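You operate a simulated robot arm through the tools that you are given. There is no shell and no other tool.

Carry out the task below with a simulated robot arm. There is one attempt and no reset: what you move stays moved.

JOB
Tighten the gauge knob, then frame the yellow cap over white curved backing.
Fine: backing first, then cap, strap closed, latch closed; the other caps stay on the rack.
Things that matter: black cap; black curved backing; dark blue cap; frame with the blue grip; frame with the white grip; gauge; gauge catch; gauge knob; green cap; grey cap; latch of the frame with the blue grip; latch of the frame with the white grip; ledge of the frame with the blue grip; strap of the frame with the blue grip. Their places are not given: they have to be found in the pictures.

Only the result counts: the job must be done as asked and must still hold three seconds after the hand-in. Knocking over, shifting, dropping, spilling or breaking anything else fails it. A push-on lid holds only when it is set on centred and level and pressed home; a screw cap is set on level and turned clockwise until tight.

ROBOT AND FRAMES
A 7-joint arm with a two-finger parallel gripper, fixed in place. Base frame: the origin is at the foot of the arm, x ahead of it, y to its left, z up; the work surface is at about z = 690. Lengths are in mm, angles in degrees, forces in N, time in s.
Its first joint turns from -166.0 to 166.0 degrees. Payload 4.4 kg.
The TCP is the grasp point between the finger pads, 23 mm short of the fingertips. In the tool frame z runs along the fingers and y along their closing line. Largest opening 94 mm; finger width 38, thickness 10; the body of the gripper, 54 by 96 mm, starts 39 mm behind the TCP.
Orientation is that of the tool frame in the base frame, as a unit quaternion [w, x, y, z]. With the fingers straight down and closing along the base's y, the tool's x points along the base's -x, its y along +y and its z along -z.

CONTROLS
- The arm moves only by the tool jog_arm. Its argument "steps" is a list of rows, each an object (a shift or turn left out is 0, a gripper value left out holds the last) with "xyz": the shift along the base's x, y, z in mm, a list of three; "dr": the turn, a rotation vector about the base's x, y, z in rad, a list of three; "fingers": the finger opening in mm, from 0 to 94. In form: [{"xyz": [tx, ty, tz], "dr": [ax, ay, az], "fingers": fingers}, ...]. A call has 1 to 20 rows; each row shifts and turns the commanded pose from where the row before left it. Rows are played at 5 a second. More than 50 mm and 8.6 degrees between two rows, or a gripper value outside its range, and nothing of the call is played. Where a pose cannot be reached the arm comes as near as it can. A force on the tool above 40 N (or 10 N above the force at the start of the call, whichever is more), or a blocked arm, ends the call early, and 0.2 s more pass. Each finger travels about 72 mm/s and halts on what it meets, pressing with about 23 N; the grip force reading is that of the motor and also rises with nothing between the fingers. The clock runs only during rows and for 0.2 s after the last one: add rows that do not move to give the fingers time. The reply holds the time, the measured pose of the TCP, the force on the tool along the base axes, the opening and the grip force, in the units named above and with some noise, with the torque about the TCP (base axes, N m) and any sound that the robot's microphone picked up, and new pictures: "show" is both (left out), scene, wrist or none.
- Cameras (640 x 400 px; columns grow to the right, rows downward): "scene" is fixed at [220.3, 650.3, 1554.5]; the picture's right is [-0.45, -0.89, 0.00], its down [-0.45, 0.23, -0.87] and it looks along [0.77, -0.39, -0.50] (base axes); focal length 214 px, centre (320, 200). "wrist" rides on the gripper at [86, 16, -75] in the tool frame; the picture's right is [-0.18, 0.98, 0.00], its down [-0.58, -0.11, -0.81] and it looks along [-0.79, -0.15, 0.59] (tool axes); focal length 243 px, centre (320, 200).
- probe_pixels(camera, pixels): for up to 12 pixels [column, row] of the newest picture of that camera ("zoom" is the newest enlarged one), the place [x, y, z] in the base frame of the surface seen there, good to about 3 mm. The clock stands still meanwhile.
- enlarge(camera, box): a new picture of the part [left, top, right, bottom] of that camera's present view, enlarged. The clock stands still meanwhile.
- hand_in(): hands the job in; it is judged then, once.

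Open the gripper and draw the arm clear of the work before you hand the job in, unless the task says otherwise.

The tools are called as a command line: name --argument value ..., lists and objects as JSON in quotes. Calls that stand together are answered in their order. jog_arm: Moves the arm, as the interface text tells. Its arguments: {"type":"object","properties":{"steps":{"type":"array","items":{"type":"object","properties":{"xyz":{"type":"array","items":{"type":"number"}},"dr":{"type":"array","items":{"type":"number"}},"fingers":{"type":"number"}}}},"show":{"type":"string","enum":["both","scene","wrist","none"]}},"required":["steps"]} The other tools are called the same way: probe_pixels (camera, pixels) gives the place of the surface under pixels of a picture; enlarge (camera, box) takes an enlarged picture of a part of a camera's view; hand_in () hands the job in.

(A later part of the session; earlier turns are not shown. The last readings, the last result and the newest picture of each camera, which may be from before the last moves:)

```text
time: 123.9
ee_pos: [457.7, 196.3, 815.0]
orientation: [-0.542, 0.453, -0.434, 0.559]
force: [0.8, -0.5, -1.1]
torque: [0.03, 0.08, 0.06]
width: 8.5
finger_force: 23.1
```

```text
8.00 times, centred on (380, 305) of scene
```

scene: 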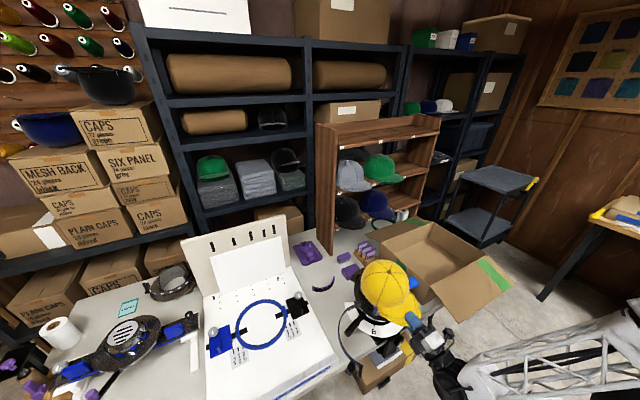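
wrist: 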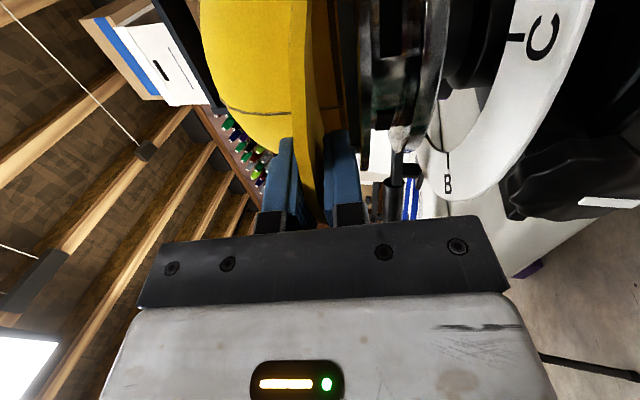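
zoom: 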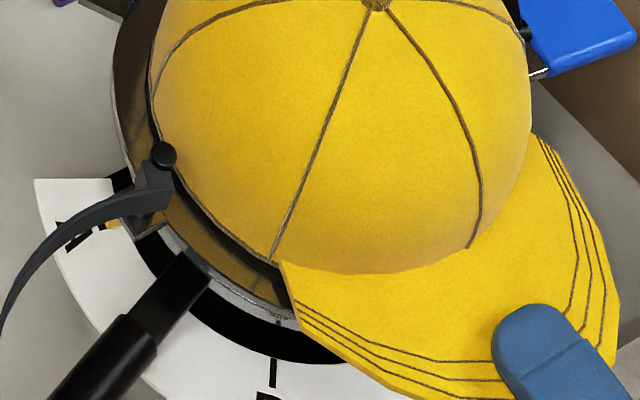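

The rim is now close to the flange (thin dark gap at left). I continue in 1.5 mm steps until contact.

jog_arm --steps '[{"xyz": [0.25, 0, -1.5]}, {"xyz": [0, 0, 0]}]' --show "none"

jog_arm --steps '[{"xyz": [0.25, 0, -1.5]}, {"xyz": [0, 0, 0]}]' --show "wrist"

enlarge --camera "scene" --box '[350, 280, 410, 330]'

enlarge --camera "wrist" --box '[240, 0, 460, 180]'

```text
time: 124.5
ee_pos: [457.6, 197.4, 814.8]
orientation: [-0.543, 0.452, -0.435, 0.558]
force: [0.1, -0.1, -0.8]
torque: [-0.02, 0.09, -0.02]
width: 8.8
finger_force: 23.2
```

```text
time: 125.1
ee_pos: [458.1, 197.7, 813.0]
orientation: [-0.543, 0.452, -0.435, 0.558]
force: [-0.1, -0.1, -0.9]
torque: [-0.01, 0.11, 0.0]
width: 8.6
finger_force: 23.0
```

wrist: 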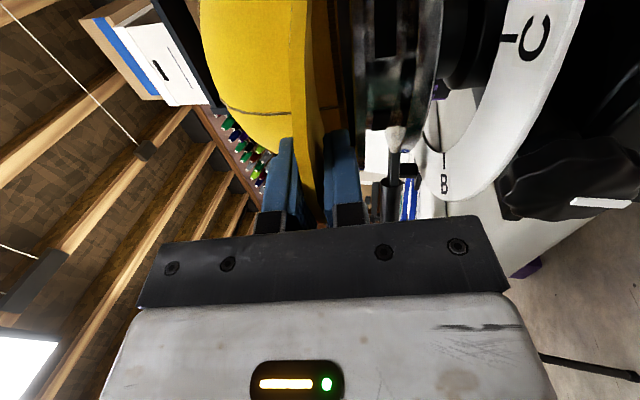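

```text
8.00 times, centred on (380, 305) of scene
```

zoom: 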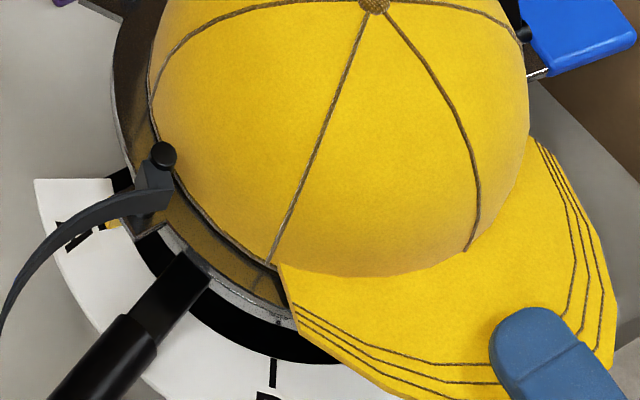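

```text
2.22 times, centred on (350, 90) of wrist
```

zoom: 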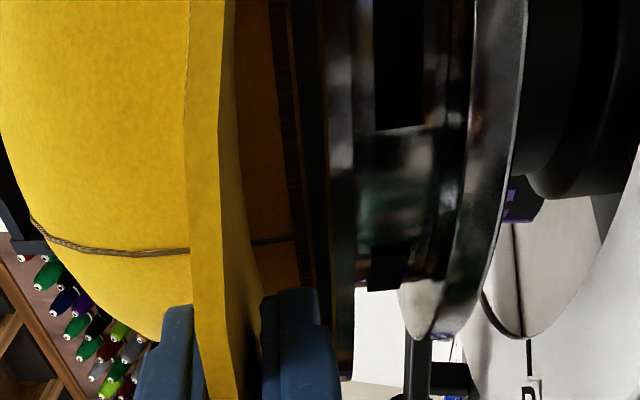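

jog_arm --steps '[{"xyz": [0.2, 0, -1]}, {"xyz": [0, 0, 0]}]' --show "none"

jog_arm --steps '[{"xyz": [0.2, 0, -1]}, {"xyz": [0, 0, 0]}]' --show "none"

jog_arm --steps '[{"xyz": [0.2, 0, -1]}, {"xyz": [0, 0, 0]}]' --show "wrist"

enlarge --camera "scene" --box '[340, 260, 410, 325]'

```text
time: 125.7
ee_pos: [458.6, 197.9, 812.4]
orientation: [-0.543, 0.452, -0.435, 0.558]
force: [-0.1, -0.6, 0.1]
torque: [0.02, -0.03, 0.02]
width: 8.6
finger_force: 22.9
```

```text
time: 126.3
ee_pos: [458.6, 197.4, 811.6]
orientation: [-0.543, 0.452, -0.435, 0.558]
force: [0.1, -0.9, 1.5]
torque: [0.22, -0.2, 0.02]
width: 8.5
finger_force: 23.1
```

```text
time: 126.9
ee_pos: [459.6, 196.4, 810.2]
orientation: [-0.543, 0.452, -0.434, 0.559]
force: [-1.7, -0.4, 2.8]
torque: [0.25, -0.28, 0.1]
width: 8.6
finger_force: 22.9
```

wrist: 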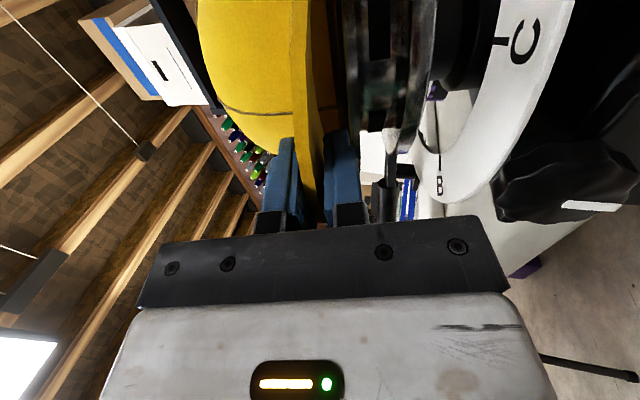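

```text
6.15 times, centred on (375, 292) of scene
```

zoom: 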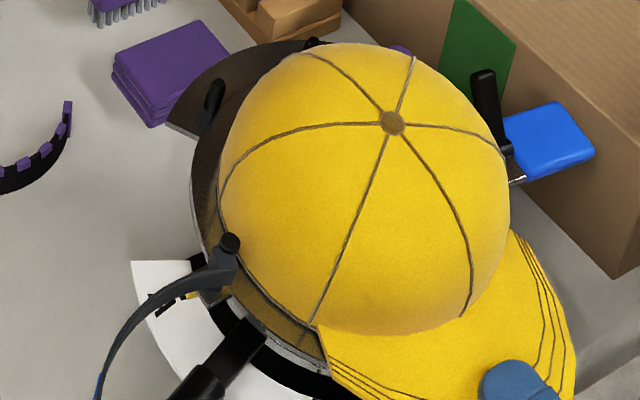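

The left rim side touches the flange first (contact ~(103 ahead, +66 left)). I roll slightly (+0.02 about x) and lower a bit so the right side comes down too.

jog_arm --steps '[{"dr": [0.01, 0, 0], "xyz": [0.1, 0, -0.6]}, {"dr": [0.01, 0, 0], "xyz": [0.1, 0, -0.6]}, {"xyz": [0, 0, 0]}]' --show "none"

jog_arm --steps '[{"dr": [0.01, 0, 0], "xyz": [0.1, 0, -0.6]}, {"xyz": [0, 0, 0]}]' --show "none"

```text
time: 127.7
ee_pos: [459.8, 196.9, 809.2]
orientation: [-0.547, 0.447, -0.44, 0.554]
force: [-1.3, 2.1, 1.3]
torque: [0.15, -0.33, 0.28]
width: 8.6
finger_force: 22.7
```

```text
time: 128.3
ee_pos: [458.7, 196.7, 808.7]
orientation: [-0.55, 0.444, -0.442, 0.552]
force: [7.6, 1.4, 4.9]
torque: [-0.05, -0.31, 0.26]
width: 8.7
finger_force: 23.4
```

jog_arm --steps '[{"xyz": [0.5, 0, 0.3]}, {"xyz": [0, 0, 0]}]' --show "both"

enlarge --camera "scene" --box '[350, 280, 410, 330]'

enlarge --camera "wrist" --box '[240, 0, 460, 200]'

```text
time: 128.9
ee_pos: [458.9, 196.2, 807.7]
orientation: [-0.55, 0.444, -0.442, 0.552]
force: [-0.3, -4.3, 3.9]
torque: [0.14, -0.36, -0.52]
width: 8.9
finger_force: 22.6
```

scene: 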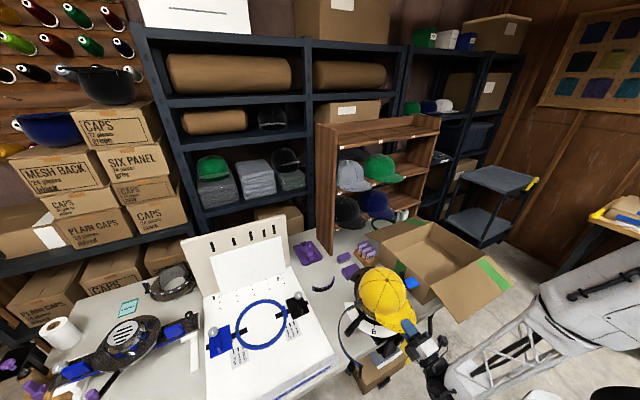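
wrist: 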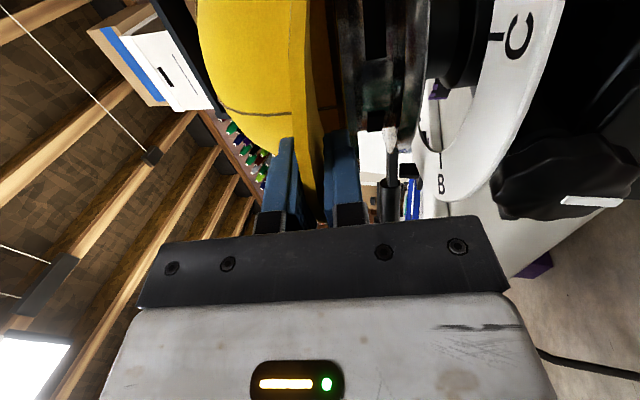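

```text
8.00 times, centred on (380, 305) of scene
```

zoom: 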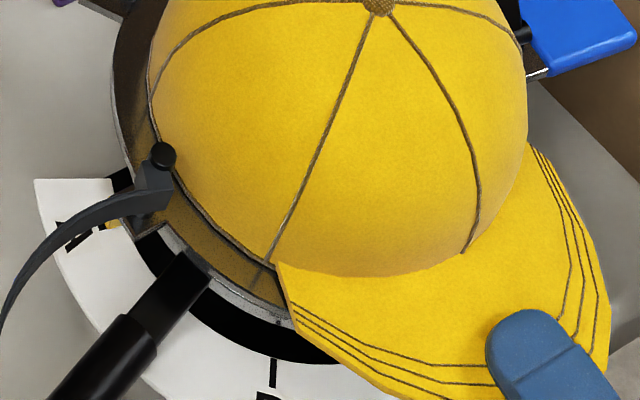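

```text
2.00 times, centred on (350, 100) of wrist
```

zoom: 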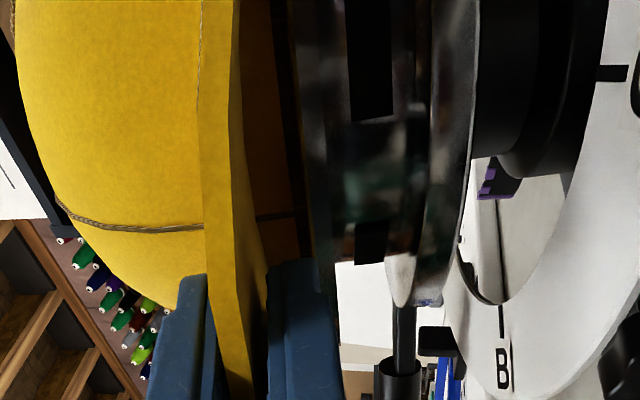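

The cap is resting on the flange. I open the fingers gently and watch whether it stays.

jog_arm --steps '[{"fingers": 12}, {"fingers": 16}, {"fingers": 22}, {"fingers": 30}, {"fingers": 36}, {"fingers": 36}]' --show "both"

enlarge --camera "scene" --box '[345, 265, 415, 330]'

enlarge --camera "wrist" --box '[240, 0, 460, 200]'

```text
time: 130.3
ee_pos: [460.2, 197.0, 808.9]
orientation: [-0.549, 0.445, -0.443, 0.552]
force: [-1.1, -0.3, -0.1]
torque: [0.01, -0.03, 0.01]
width: 36.2
finger_force: 0.0
```

scene: 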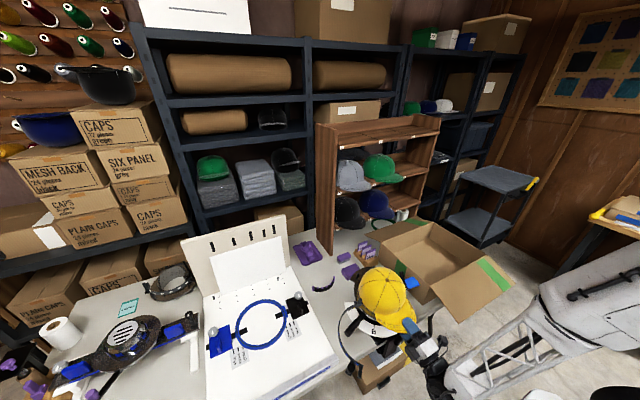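
wrist: 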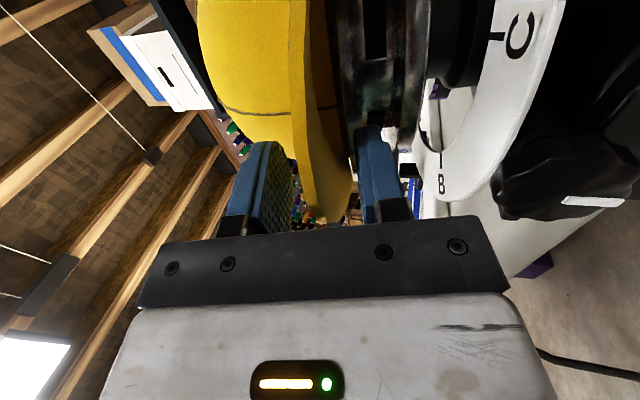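

```text
6.15 times, centred on (380, 298) of scene
```

zoom: 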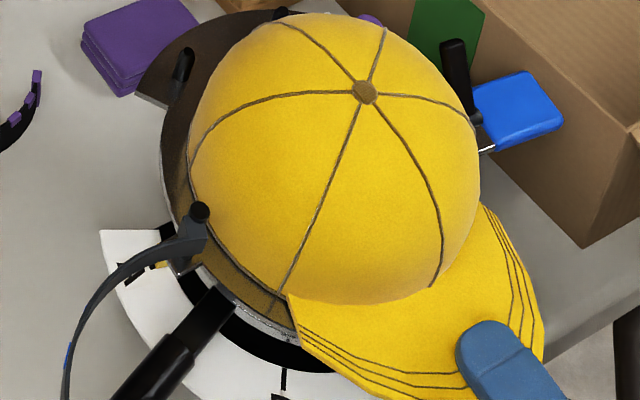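

```text
2.00 times, centred on (350, 100) of wrist
```

zoom: 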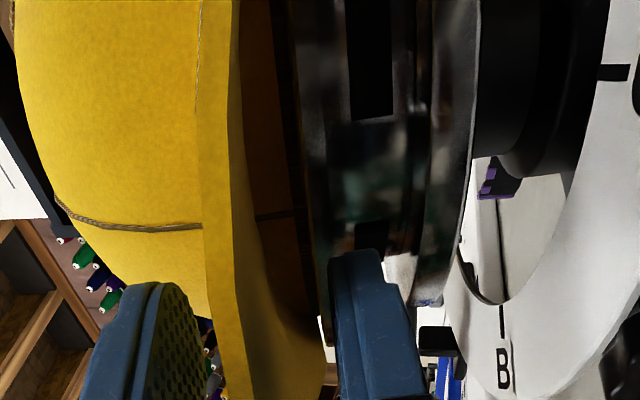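

The cap stays put. I retreat backwards along the tool axis and then up for an overview.

jog_arm --steps '[{"xyz": [-20, 0, -4.2]}, {"xyz": [-39, 0, -8.4]}, {"xyz": [-39, 0, -8.4]}, {"xyz": [-20, 0, 20], "dr": [0, 0.07, 0]}, {"xyz": [0, 0, 45], "dr": [0, 0.07, 0]}, {"xyz": [0, 0, 45], "dr": [0, 0.07, 0]}, {"xyz": [0, 0, 45]}, {"xyz": [0, 0, 45]}, {"xyz": [0, 0, 0]}]' --show "both"

enlarge --camera "scene" --box '[335, 255, 435, 345]'

```text
time: 132.3
ee_pos: [340.8, 197.8, 984.8]
orientation: [-0.5, 0.5, -0.498, 0.502]
force: [0.3, 0.7, 0.2]
torque: [0.01, 0.0, -0.01]
width: 36.0
finger_force: 0.1
```

scene: 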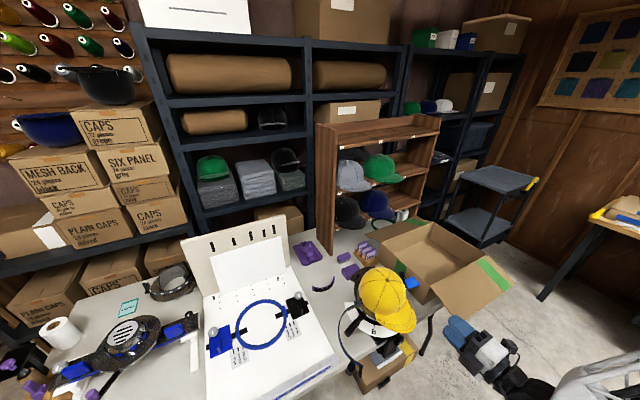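
wrist: 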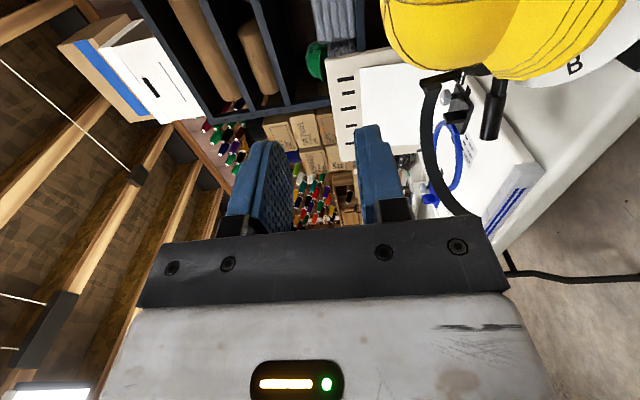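

```text
4.44 times, centred on (385, 300) of scene
```

zoom: 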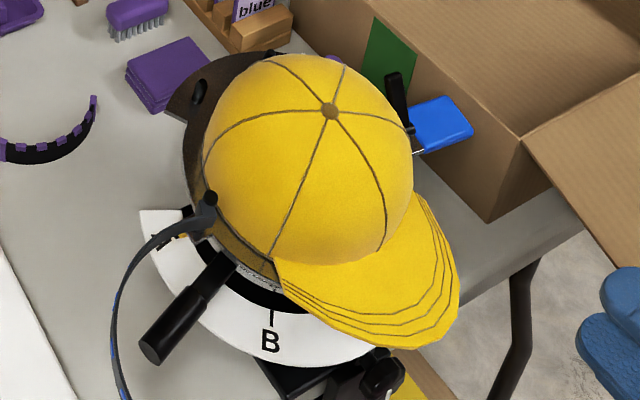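

The cap is seated with its brim toward the robot. Next is the strap: I turn the tool down again and move to view the strap's handle knob near (424,449,862).

jog_arm --steps '[{"dr": [0, 0.1428, 0], "xyz": [0, 10, 5]}, {"dr": [0, 0.1428, 0], "xyz": [0, 18, 5]}, {"dr": [0, 0.1428, 0], "xyz": [0, 18, 5]}, {"dr": [0, 0.1428, 0], "xyz": [8, 18, 0]}, {"dr": [0, 0.1428, 0], "xyz": [8, 18, 0]}, {"dr": [0, 0.1428, 0], "xyz": [8, 18, 0]}, {"dr": [0, 0.1428, 0], "xyz": [12, 18, 0]}, {"dr": [0, 0.1428, 0], "xyz": [12, 18, 0]}, {"dr": [0, 0.1428, 0], "xyz": [12, 18, 0]}, {"dr": [0, 0.1428, 0], "xyz": [12, 18, 0]}, {"dr": [0, 0.1428, 0], "xyz": [10, 10, 0]}, {"dr": [0, 0, 0]}]' --show "both"

enlarge --camera "wrist" --box '[220, 40, 440, 220]'

```text
time: 134.9
ee_pos: [423.8, 380.5, 1004.5]
orientation: [-0.001, 0.708, -0.706, 0.001]
force: [0.5, 0.6, -0.7]
torque: [-0.02, -0.04, 0.01]
width: 36.1
finger_force: 0.0
```

scene: 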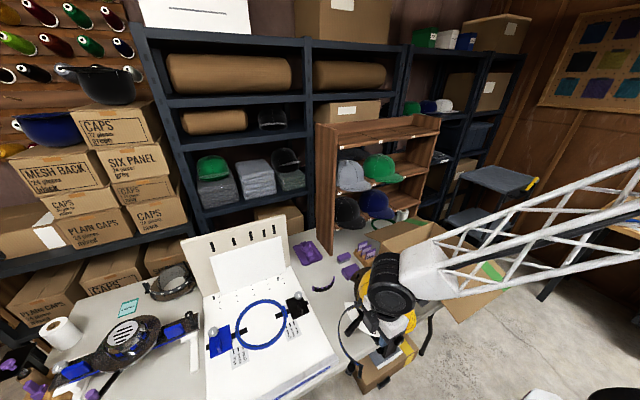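
wrist: 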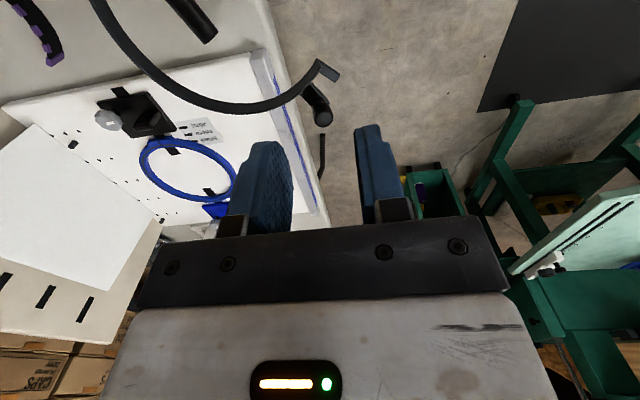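

```text
2.22 times, centred on (330, 130) of wrist
```

zoom: 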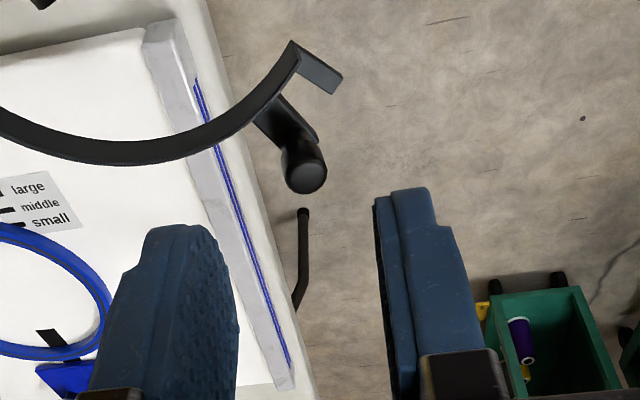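

enlarge --camera "wrist" --box '[280, 40, 360, 150]'

probe_pixels --camera "wrist" --pixels '[[322, 117], [320, 108], [314, 93], [330, 70], [322, 62], [318, 72], [300, 88], [280, 100], [250, 107], [215, 105], [180, 95], [140, 65]]'

```text
3.64 times, centred on (320, 95) of wrist
```

zoom: 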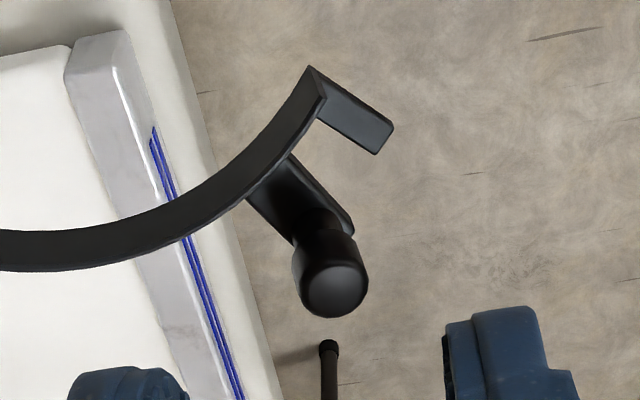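

```text
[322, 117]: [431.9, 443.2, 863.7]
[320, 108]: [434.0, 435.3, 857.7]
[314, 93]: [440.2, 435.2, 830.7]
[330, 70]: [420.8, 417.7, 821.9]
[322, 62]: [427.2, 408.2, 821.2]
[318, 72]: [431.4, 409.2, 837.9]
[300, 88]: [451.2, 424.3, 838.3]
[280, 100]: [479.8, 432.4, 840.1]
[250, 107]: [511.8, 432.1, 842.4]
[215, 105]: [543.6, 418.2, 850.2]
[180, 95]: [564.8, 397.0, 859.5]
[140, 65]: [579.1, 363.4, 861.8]
```

The strap top edge fits an arc R≈90; the knob (≈18 mm dia, top at (432,443,864)) is 210 mm from the hinge, and closing needs ~112° about the frame axis. I yaw the tool to the natural orientation, tilt 10°, and position above the knob.

jog_arm --steps '[{"dr": [0, 0, -0.1428], "xyz": [0, 6, 0]}, {"dr": [0, 0, -0.1428], "xyz": [0, 6, 0]}, {"dr": [0, 0, -0.1428], "xyz": [0, 6, 0]}, {"dr": [0, 0, -0.1428], "xyz": [0, 6, 0]}, {"dr": [0, 0, -0.1428], "xyz": [0, 6, 0]}, {"dr": [0, 0, -0.1428], "xyz": [0, 6, 0]}, {"dr": [0, 0, -0.1428], "xyz": [0, 6, 0]}, {"dr": [0, 0, -0.1428], "xyz": [0, 6, 0]}, {"dr": [0, 0, -0.1428], "xyz": [0, 6, 0]}, {"dr": [0, 0, -0.1428], "xyz": [0, 6, 0]}, {"dr": [0, 0, -0.1428], "xyz": [0, 4, 0]}, {"dr": [0, -0.0873, 0]}, {"dr": [0, -0.0872, 0]}, {"xyz": [0, 0, -40]}, {"dr": [0, 0, 0]}]' --show "both"

enlarge --camera "wrist" --box '[220, 40, 440, 220]'

```text
time: 138.1
ee_pos: [423.8, 444.2, 963.6]
orientation: [0.087, -0.001, 0.996, -0.002]
force: [-0.4, -0.1, 0.4]
torque: [0.0, 0.02, 0.0]
width: 36.1
finger_force: 0.0
```

scene: 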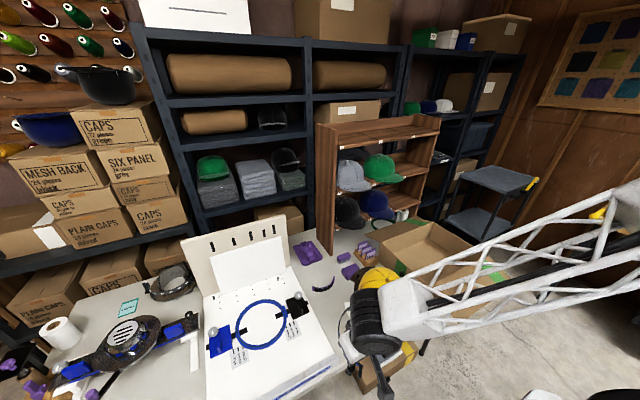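
wrist: 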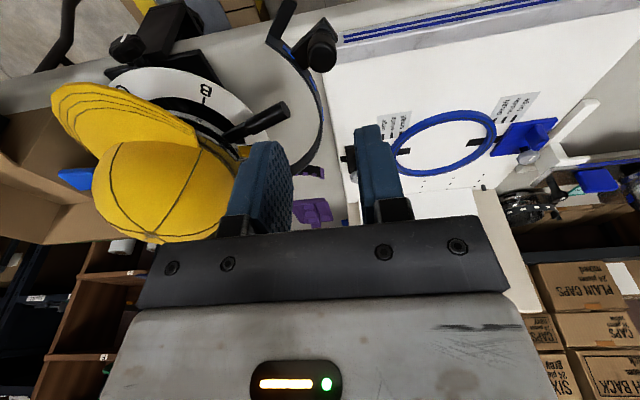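

```text
2.22 times, centred on (330, 130) of wrist
```

zoom: 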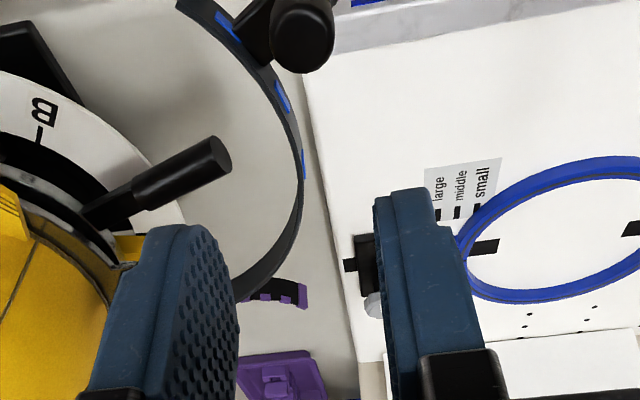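

enlarge --camera "wrist" --box '[270, 0, 370, 90]'

probe_pixels --camera "wrist" --pixels '[[322, 50], [322, 60], [315, 55], [330, 55], [322, 42], [322, 35], [310, 45], [333, 45]]'

```text
4.44 times, centred on (320, 45) of wrist
```

zoom: 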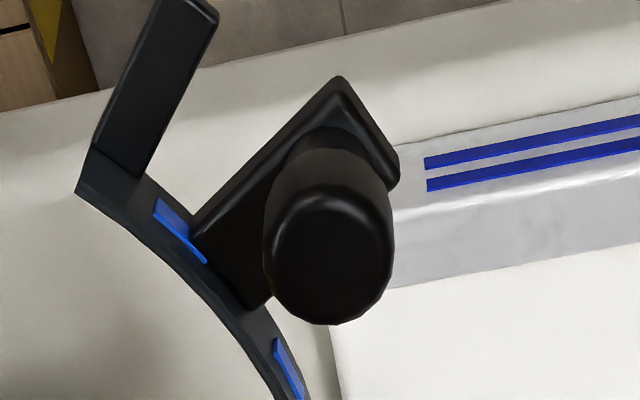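

```text
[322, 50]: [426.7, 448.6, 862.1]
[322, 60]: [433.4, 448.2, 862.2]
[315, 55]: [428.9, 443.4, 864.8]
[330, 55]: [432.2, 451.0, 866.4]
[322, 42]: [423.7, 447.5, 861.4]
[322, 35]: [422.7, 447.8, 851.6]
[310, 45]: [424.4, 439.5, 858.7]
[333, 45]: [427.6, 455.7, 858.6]
```

The knob is ~11 mm (tool x) and ~3.5 mm (tool y) off the finger axis and 99 mm below. I correct and descend 60 mm along the tool axis to check.

jog_arm --steps '[{"xyz": [-10.8, 3.5, -1.9]}, {"xyz": [5.2, 0, -29.5]}, {"xyz": [5.2, 0, -29.5]}, {"xyz": [0, 0, 0]}]' --show "wrist"

enlarge --camera "wrist" --box '[240, 40, 400, 190]'

```text
time: 139.1
ee_pos: [422.6, 450.6, 902.5]
orientation: [0.088, -0.002, 0.996, -0.002]
force: [0.3, 0.1, 0.2]
torque: [-0.04, -0.02, -0.02]
width: 36.3
finger_force: 0.1
```

wrist: 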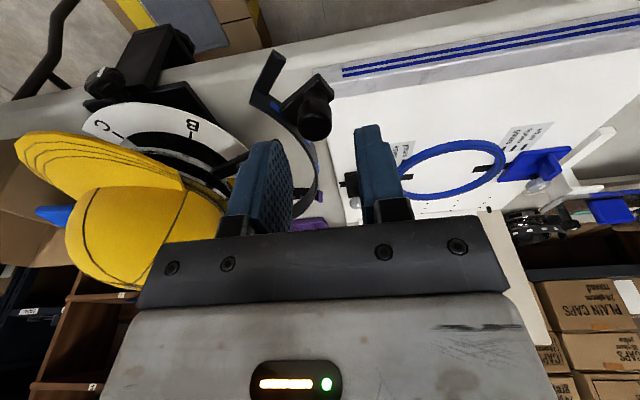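

```text
2.67 times, centred on (320, 115) of wrist
```

zoom: 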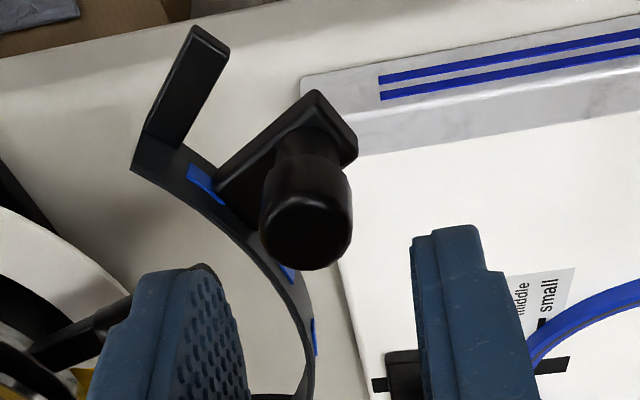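

The knob is now ~3 mm to the -y side; I correct and descend the rest, then close on the knob.

jog_arm --steps '[{"xyz": [-1.5, -3.2, -0.3]}, {"xyz": [3.5, 0, -19.7]}, {"xyz": [3.1, 0, -17.7]}, {"xyz": [0, 0, 0]}]' --show "wrist"

enlarge --camera "wrist" --box '[240, 70, 400, 220]'

```text
time: 140.1
ee_pos: [428.6, 446.2, 864.2]
orientation: [0.087, -0.002, 0.996, -0.003]
force: [-0.4, -1.2, -0.3]
torque: [0.01, -0.01, 0.0]
width: 35.9
finger_force: 0.0
```

wrist: 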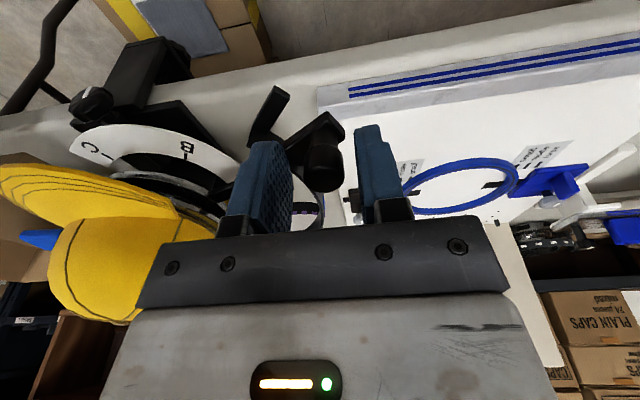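

```text
2.67 times, centred on (320, 145) of wrist
```

zoom: 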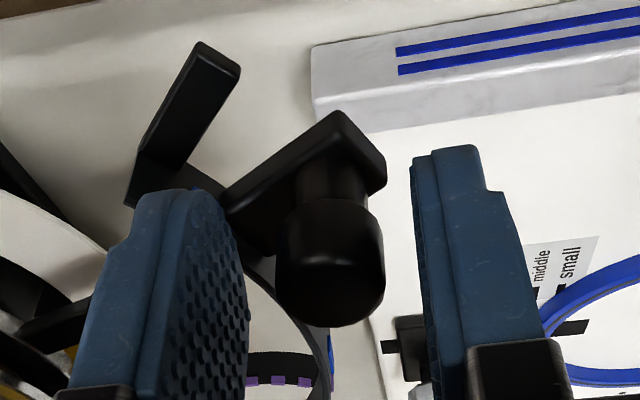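

The knob is between the pads (+2 mm y, +4 mm tool x). I fine-adjust and close.

jog_arm --steps '[{"xyz": [-3.5, 2, -0.6]}, {"fingers": 26}, {"fingers": 20}, {"fingers": 14}, {"fingers": 10}, {"fingers": 8}]' --show "wrist"

enlarge --camera "wrist" --box '[240, 70, 400, 220]'

```text
time: 141.5
ee_pos: [426.0, 446.9, 864.0]
orientation: [0.088, -0.001, 0.996, -0.002]
force: [0.4, -0.3, -0.1]
torque: [0.03, 0.0, -0.01]
width: 19.9
finger_force: 23.6
```

wrist: 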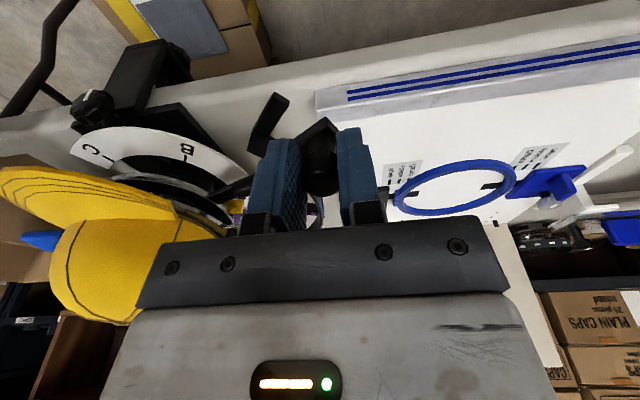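

```text
2.67 times, centred on (320, 145) of wrist
```

zoom: 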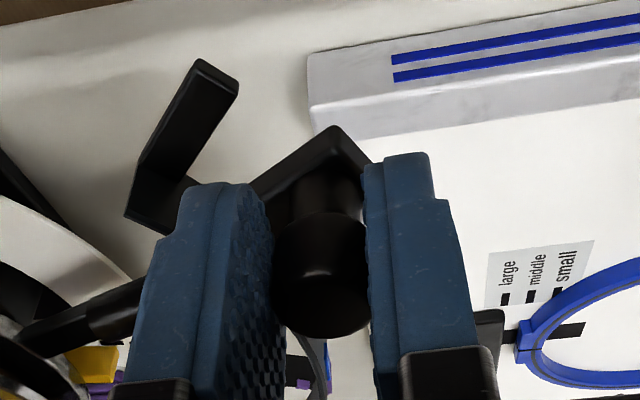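

Knob gripped (19.9 mm). I swing it about the hinge axis (H≈(u 6,y 304)), rotating the tool along; first a small 8° test.

jog_arm --steps '[{"xyz": [-9.3, -11.6, -1.6], "dr": [-0.0121, 0, 0.0688]}, {"xyz": [-8.7, -12.1, -1.5], "dr": [-0.0121, 0, 0.0688]}, {"xyz": [0, 0, 0]}]' --show "wrist"

```text
time: 142.3
ee_pos: [405.3, 423.3, 859.9]
orientation: [0.088, -0.07, 0.994, -0.008]
force: [10.3, -7.3, 0.6]
torque: [-0.04, -0.03, -0.05]
width: 19.9
finger_force: 23.3
```

wrist: 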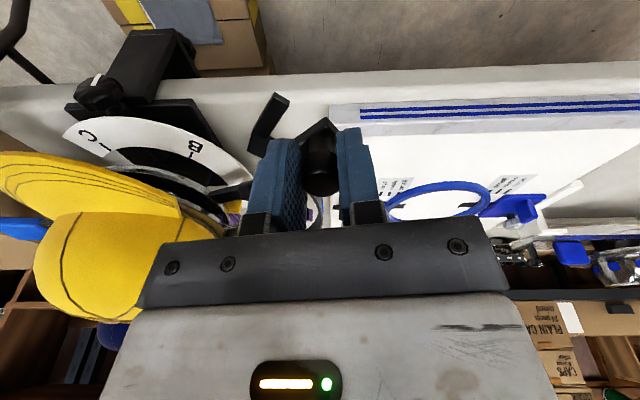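

The strap follows with a modest inward radial force (12 N). I adjust the centre slightly and continue three 8° steps.

jog_arm --steps '[{"xyz": [-14.1, -26.4, -2.5], "dr": [-0.0243, 0, 0.1375]}, {"xyz": [-10.6, -27.9, -1.9], "dr": [-0.0243, 0, 0.1375]}, {"xyz": [-6.7, -29.1, -1.2], "dr": [-0.0243, 0, 0.1375]}, {"xyz": [0, 0, 0]}]' --show "scene"

```text
time: 143.3
ee_pos: [374.3, 337.7, 852.8]
orientation: [0.084, -0.276, 0.957, -0.026]
force: [-1.9, 1.0, 3.6]
torque: [0.19, -0.28, 0.1]
width: 19.9
finger_force: 23.6
```

scene: 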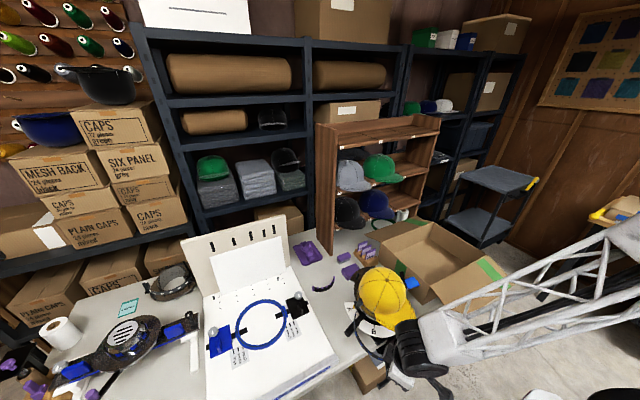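

Forces are small; I continue the sweep.

jog_arm --steps '[{"xyz": [-2.8, -29.8, -0.5], "dr": [-0.0243, 0, 0.1375]}, {"xyz": [1.5, -29.9, 0.3], "dr": [-0.0243, 0, 0.1375]}, {"xyz": [5.5, -29.4, 1.0], "dr": [-0.0243, 0, 0.1375]}, {"xyz": [0, 0, 0]}]' --show "both"

enlarge --camera "scene" --box '[330, 260, 430, 360]'

```text
time: 144.3
ee_pos: [380.2, 249.2, 855.1]
orientation: [0.078, -0.47, 0.878, -0.043]
force: [-3.4, -1.2, 0.4]
torque: [-0.02, 0.1, 0.08]
width: 19.8
finger_force: 23.0
```

scene: 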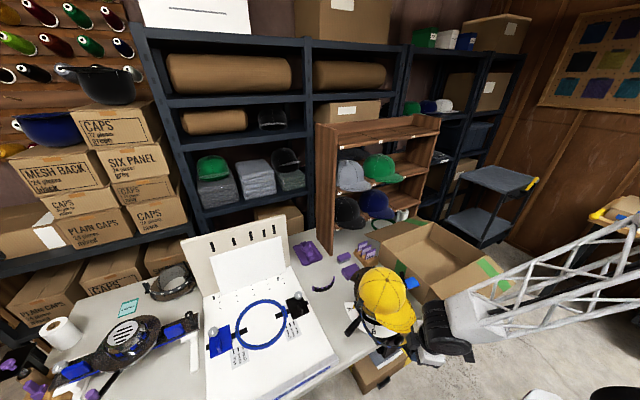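
wrist: 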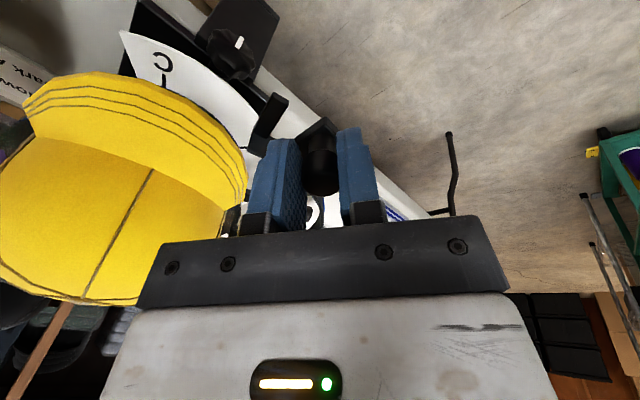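

```text
4.00 times, centred on (380, 310) of scene
```

zoom: 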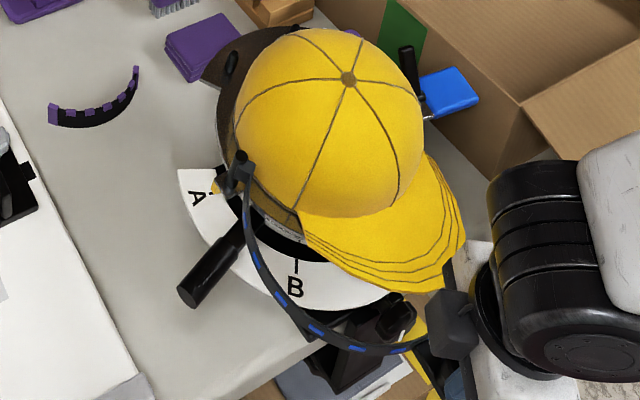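

The strap swings smoothly. I check its height relative to the brim before it gets there.

enlarge --camera "wrist" --box '[180, 60, 360, 240]'

enlarge --camera "scene" --box '[355, 290, 400, 335]'

probe_pixels --camera "zoom" --pixels '[[105, 80], [130, 150], [175, 215], [245, 130], [250, 175], [300, 215], [220, 255]]'

```text
2.22 times, centred on (270, 150) of wrist
```

zoom: 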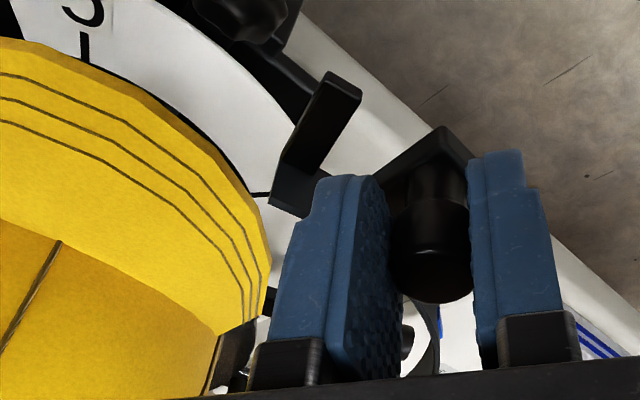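

```text
8.89 times, centred on (378, 312) of scene
```

zoom: 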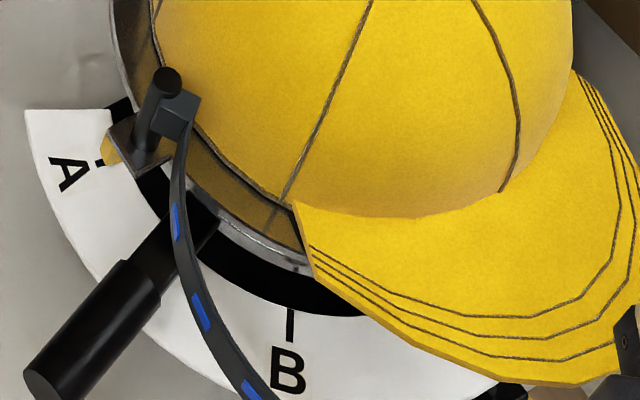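

```text
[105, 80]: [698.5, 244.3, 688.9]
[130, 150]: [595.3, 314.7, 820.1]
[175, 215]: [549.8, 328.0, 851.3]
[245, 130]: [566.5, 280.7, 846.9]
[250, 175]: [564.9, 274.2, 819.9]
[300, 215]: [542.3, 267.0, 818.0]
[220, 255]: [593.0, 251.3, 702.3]
```

The strap (h≈32–42) clears the brim (corner h≈6, centre h≈20). I continue steps 7–10.

jog_arm --steps '[{"xyz": [9.6, -28.3, 1.7], "dr": [-0.0243, 0, 0.1375]}, {"xyz": [13.2, -26.7, 2.3], "dr": [-0.0243, 0, 0.1375]}, {"xyz": [0, 0, 0]}]' --show "both"

enlarge --camera "scene" --box '[340, 265, 430, 345]'

```text
time: 145.1
ee_pos: [403.8, 193.3, 861.8]
orientation: [0.071, -0.587, 0.805, -0.053]
force: [-5.6, -3.4, -0.9]
torque: [-0.14, 0.16, 0.05]
width: 19.9
finger_force: 23.4
```

scene: 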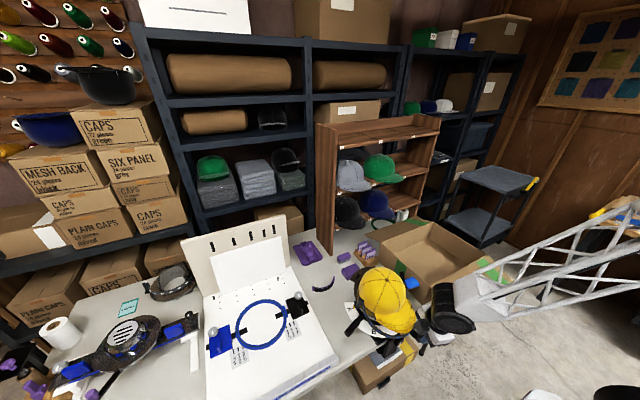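
wrist: 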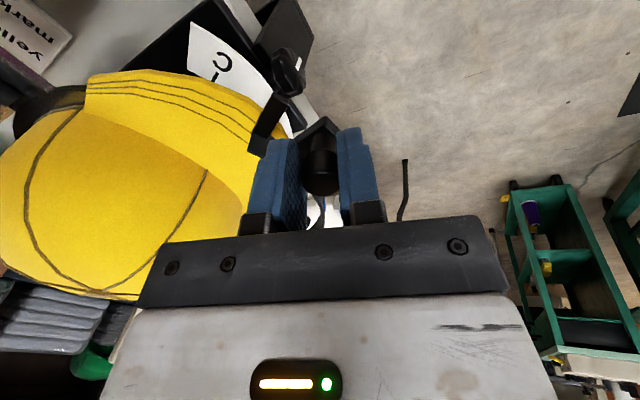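

```text
5.00 times, centred on (385, 305) of scene
```

zoom: 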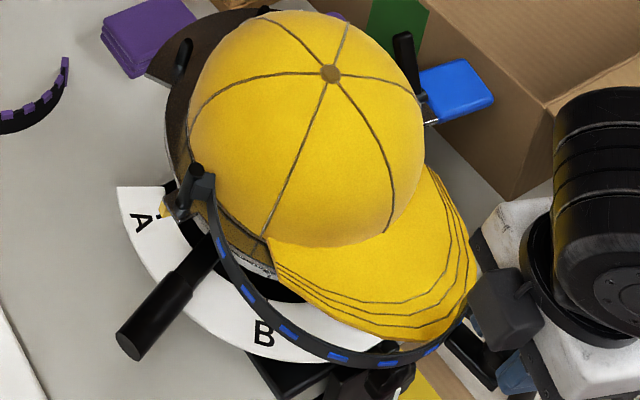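

The strap end passes above the brim. I continue with two more steps, watching the force.

jog_arm --steps '[{"xyz": [16.8, -24.6, 3.0], "dr": [-0.0243, 0, 0.1375]}, {"xyz": [20.1, -22.0, 3.5], "dr": [-0.0243, 0, 0.1375]}, {"xyz": [0, 0, 0]}]' --show "both"

enlarge --camera "scene" --box '[340, 265, 430, 345]'

enlarge --camera "wrist" --box '[160, 50, 380, 240]'

```text
time: 145.9
ee_pos: [442.0, 145.3, 868.7]
orientation: [0.064, -0.694, 0.715, -0.061]
force: [-11.3, -12.7, -5.6]
torque: [-0.37, 0.28, 0.14]
width: 19.9
finger_force: 22.9
```

scene: 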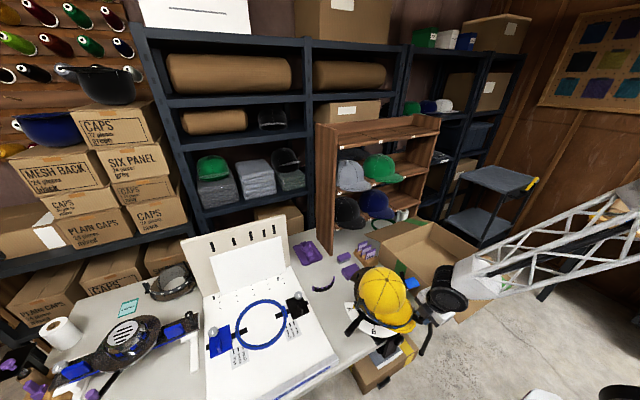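
wrist: 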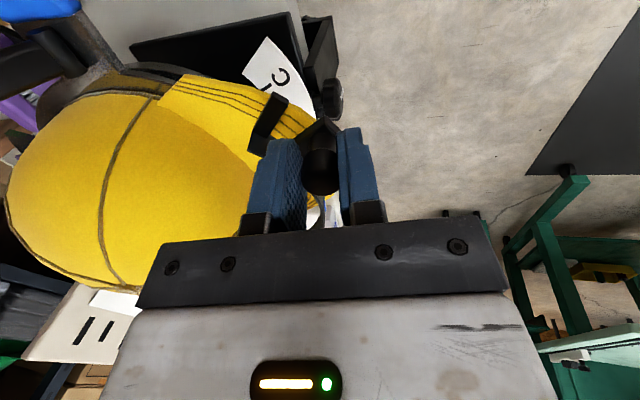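

```text
5.00 times, centred on (385, 305) of scene
```

zoom: 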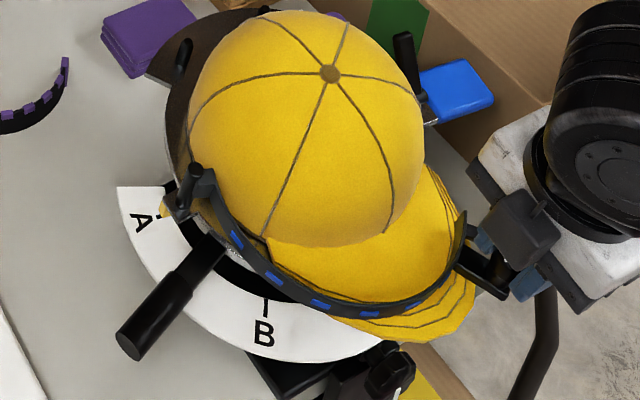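

```text
2.11 times, centred on (270, 145) of wrist
```

zoom: 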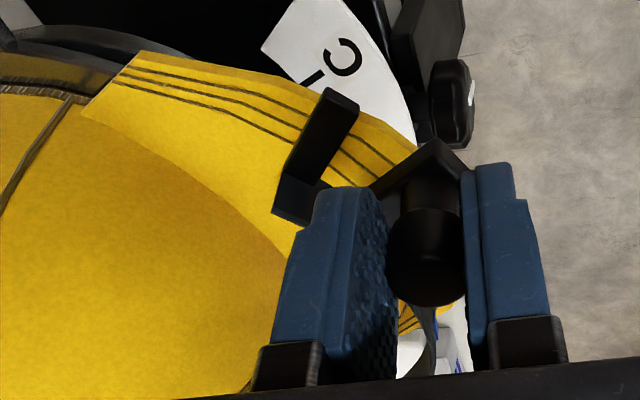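

The strap is over the brim, nearing the crown. A slight outward force shows a small radius error; I correct and continue in smaller steps.

jog_arm --steps '[{"xyz": [10.8, -10.1, 1.8], "dr": [-0.0121, 0, 0.0688]}, {"xyz": [11.6, -9.3, 2.0], "dr": [-0.0121, 0, 0.0688]}, {"xyz": [0, 0, 0]}]' --show "scene"

enlarge --camera "scene" --box '[340, 265, 430, 345]'

```text
time: 146.7
ee_pos: [464.3, 127.4, 872.1]
orientation: [-0.06, 0.74, -0.666, 0.068]
force: [0.7, -0.2, 0.6]
torque: [0.2, -0.04, 0.09]
width: 19.9
finger_force: 23.1
```

scene: 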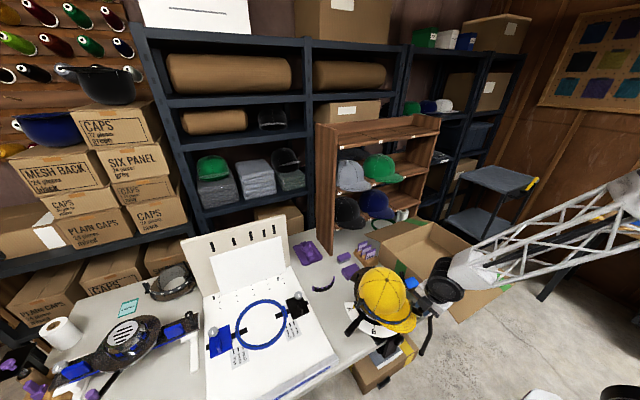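

```text
5.00 times, centred on (385, 305) of scene
```

zoom: 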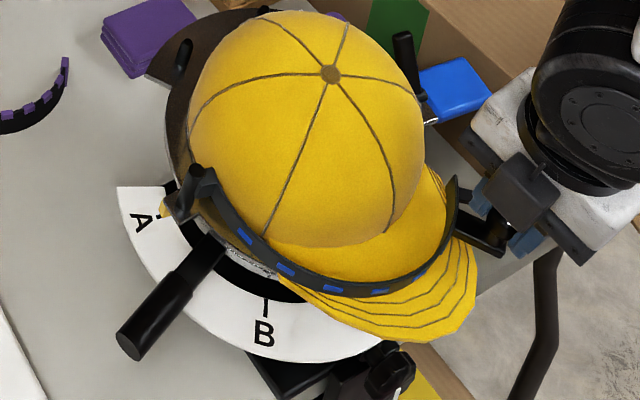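

jog_arm --steps '[{"xyz": [12.3, -8.3, 2.15], "dr": [-0.0121, 0, 0.0688]}, {"xyz": [12.9, -7.4, 2.3], "dr": [-0.0121, 0, 0.0688]}, {"xyz": [0, 0, 0]}]' --show "both"

enlarge --camera "scene" --box '[340, 265, 430, 345]'

enlarge --camera "wrist" --box '[160, 30, 380, 240]'

```text
time: 147.5
ee_pos: [488.0, 111.5, 876.6]
orientation: [-0.055, 0.786, -0.611, 0.071]
force: [12.7, 23.0, -2.2]
torque: [0.31, -0.13, 0.09]
width: 19.8
finger_force: 22.9
```

scene: 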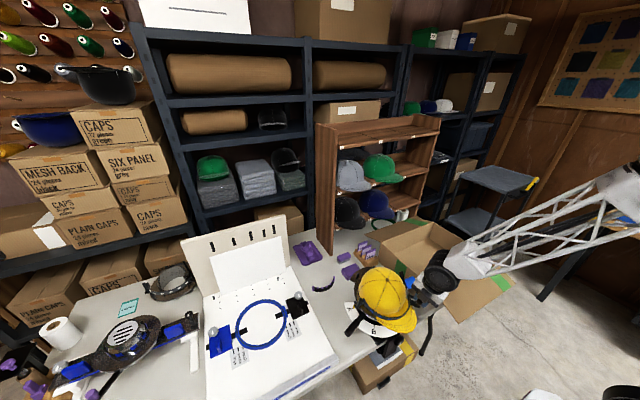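
wrist: 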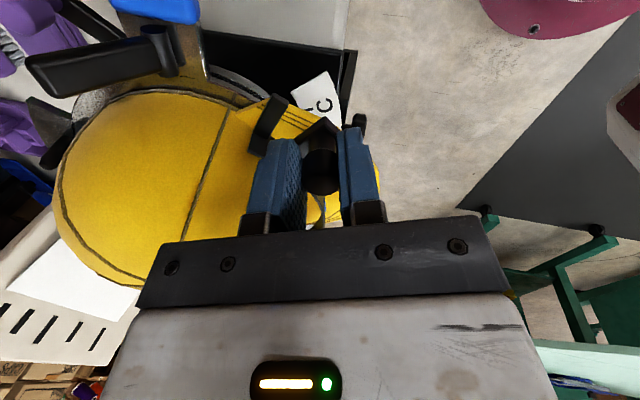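

```text
5.00 times, centred on (385, 305) of scene
```

zoom: 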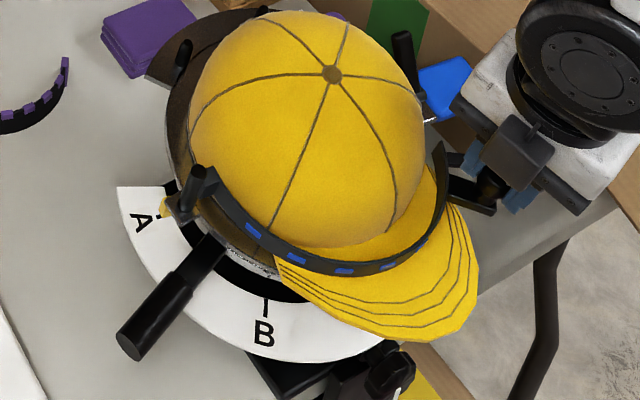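

```text
1.90 times, centred on (270, 135) of wrist
```

zoom: 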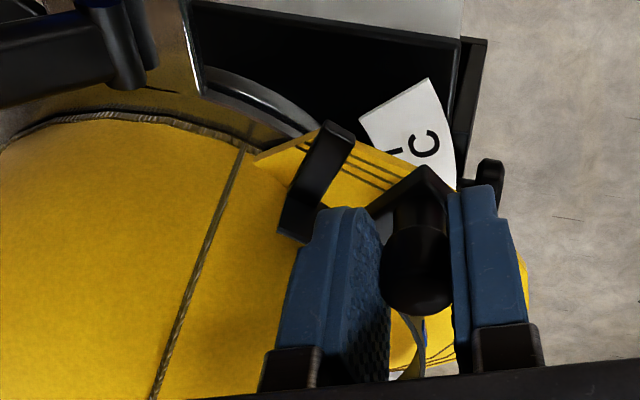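

Close to the end now; an inward radial force of 26 N calls for a 0.6 mm correction. I make two more 4° steps.

jog_arm --steps '[{"xyz": [0.4, 0.6, 0.1]}, {"xyz": [13.5, -5.6, 2.4], "dr": [-0.0121, 0, 0.0688]}, {"xyz": [0, 0, 0]}]' --show "none"

```text
time: 148.3
ee_pos: [501.6, 106.5, 875.8]
orientation: [-0.053, 0.807, -0.584, 0.072]
force: [-8.1, -9.8, 20.8]
torque: [-0.01, 0.13, 0.09]
width: 20.0
finger_force: 23.2
```

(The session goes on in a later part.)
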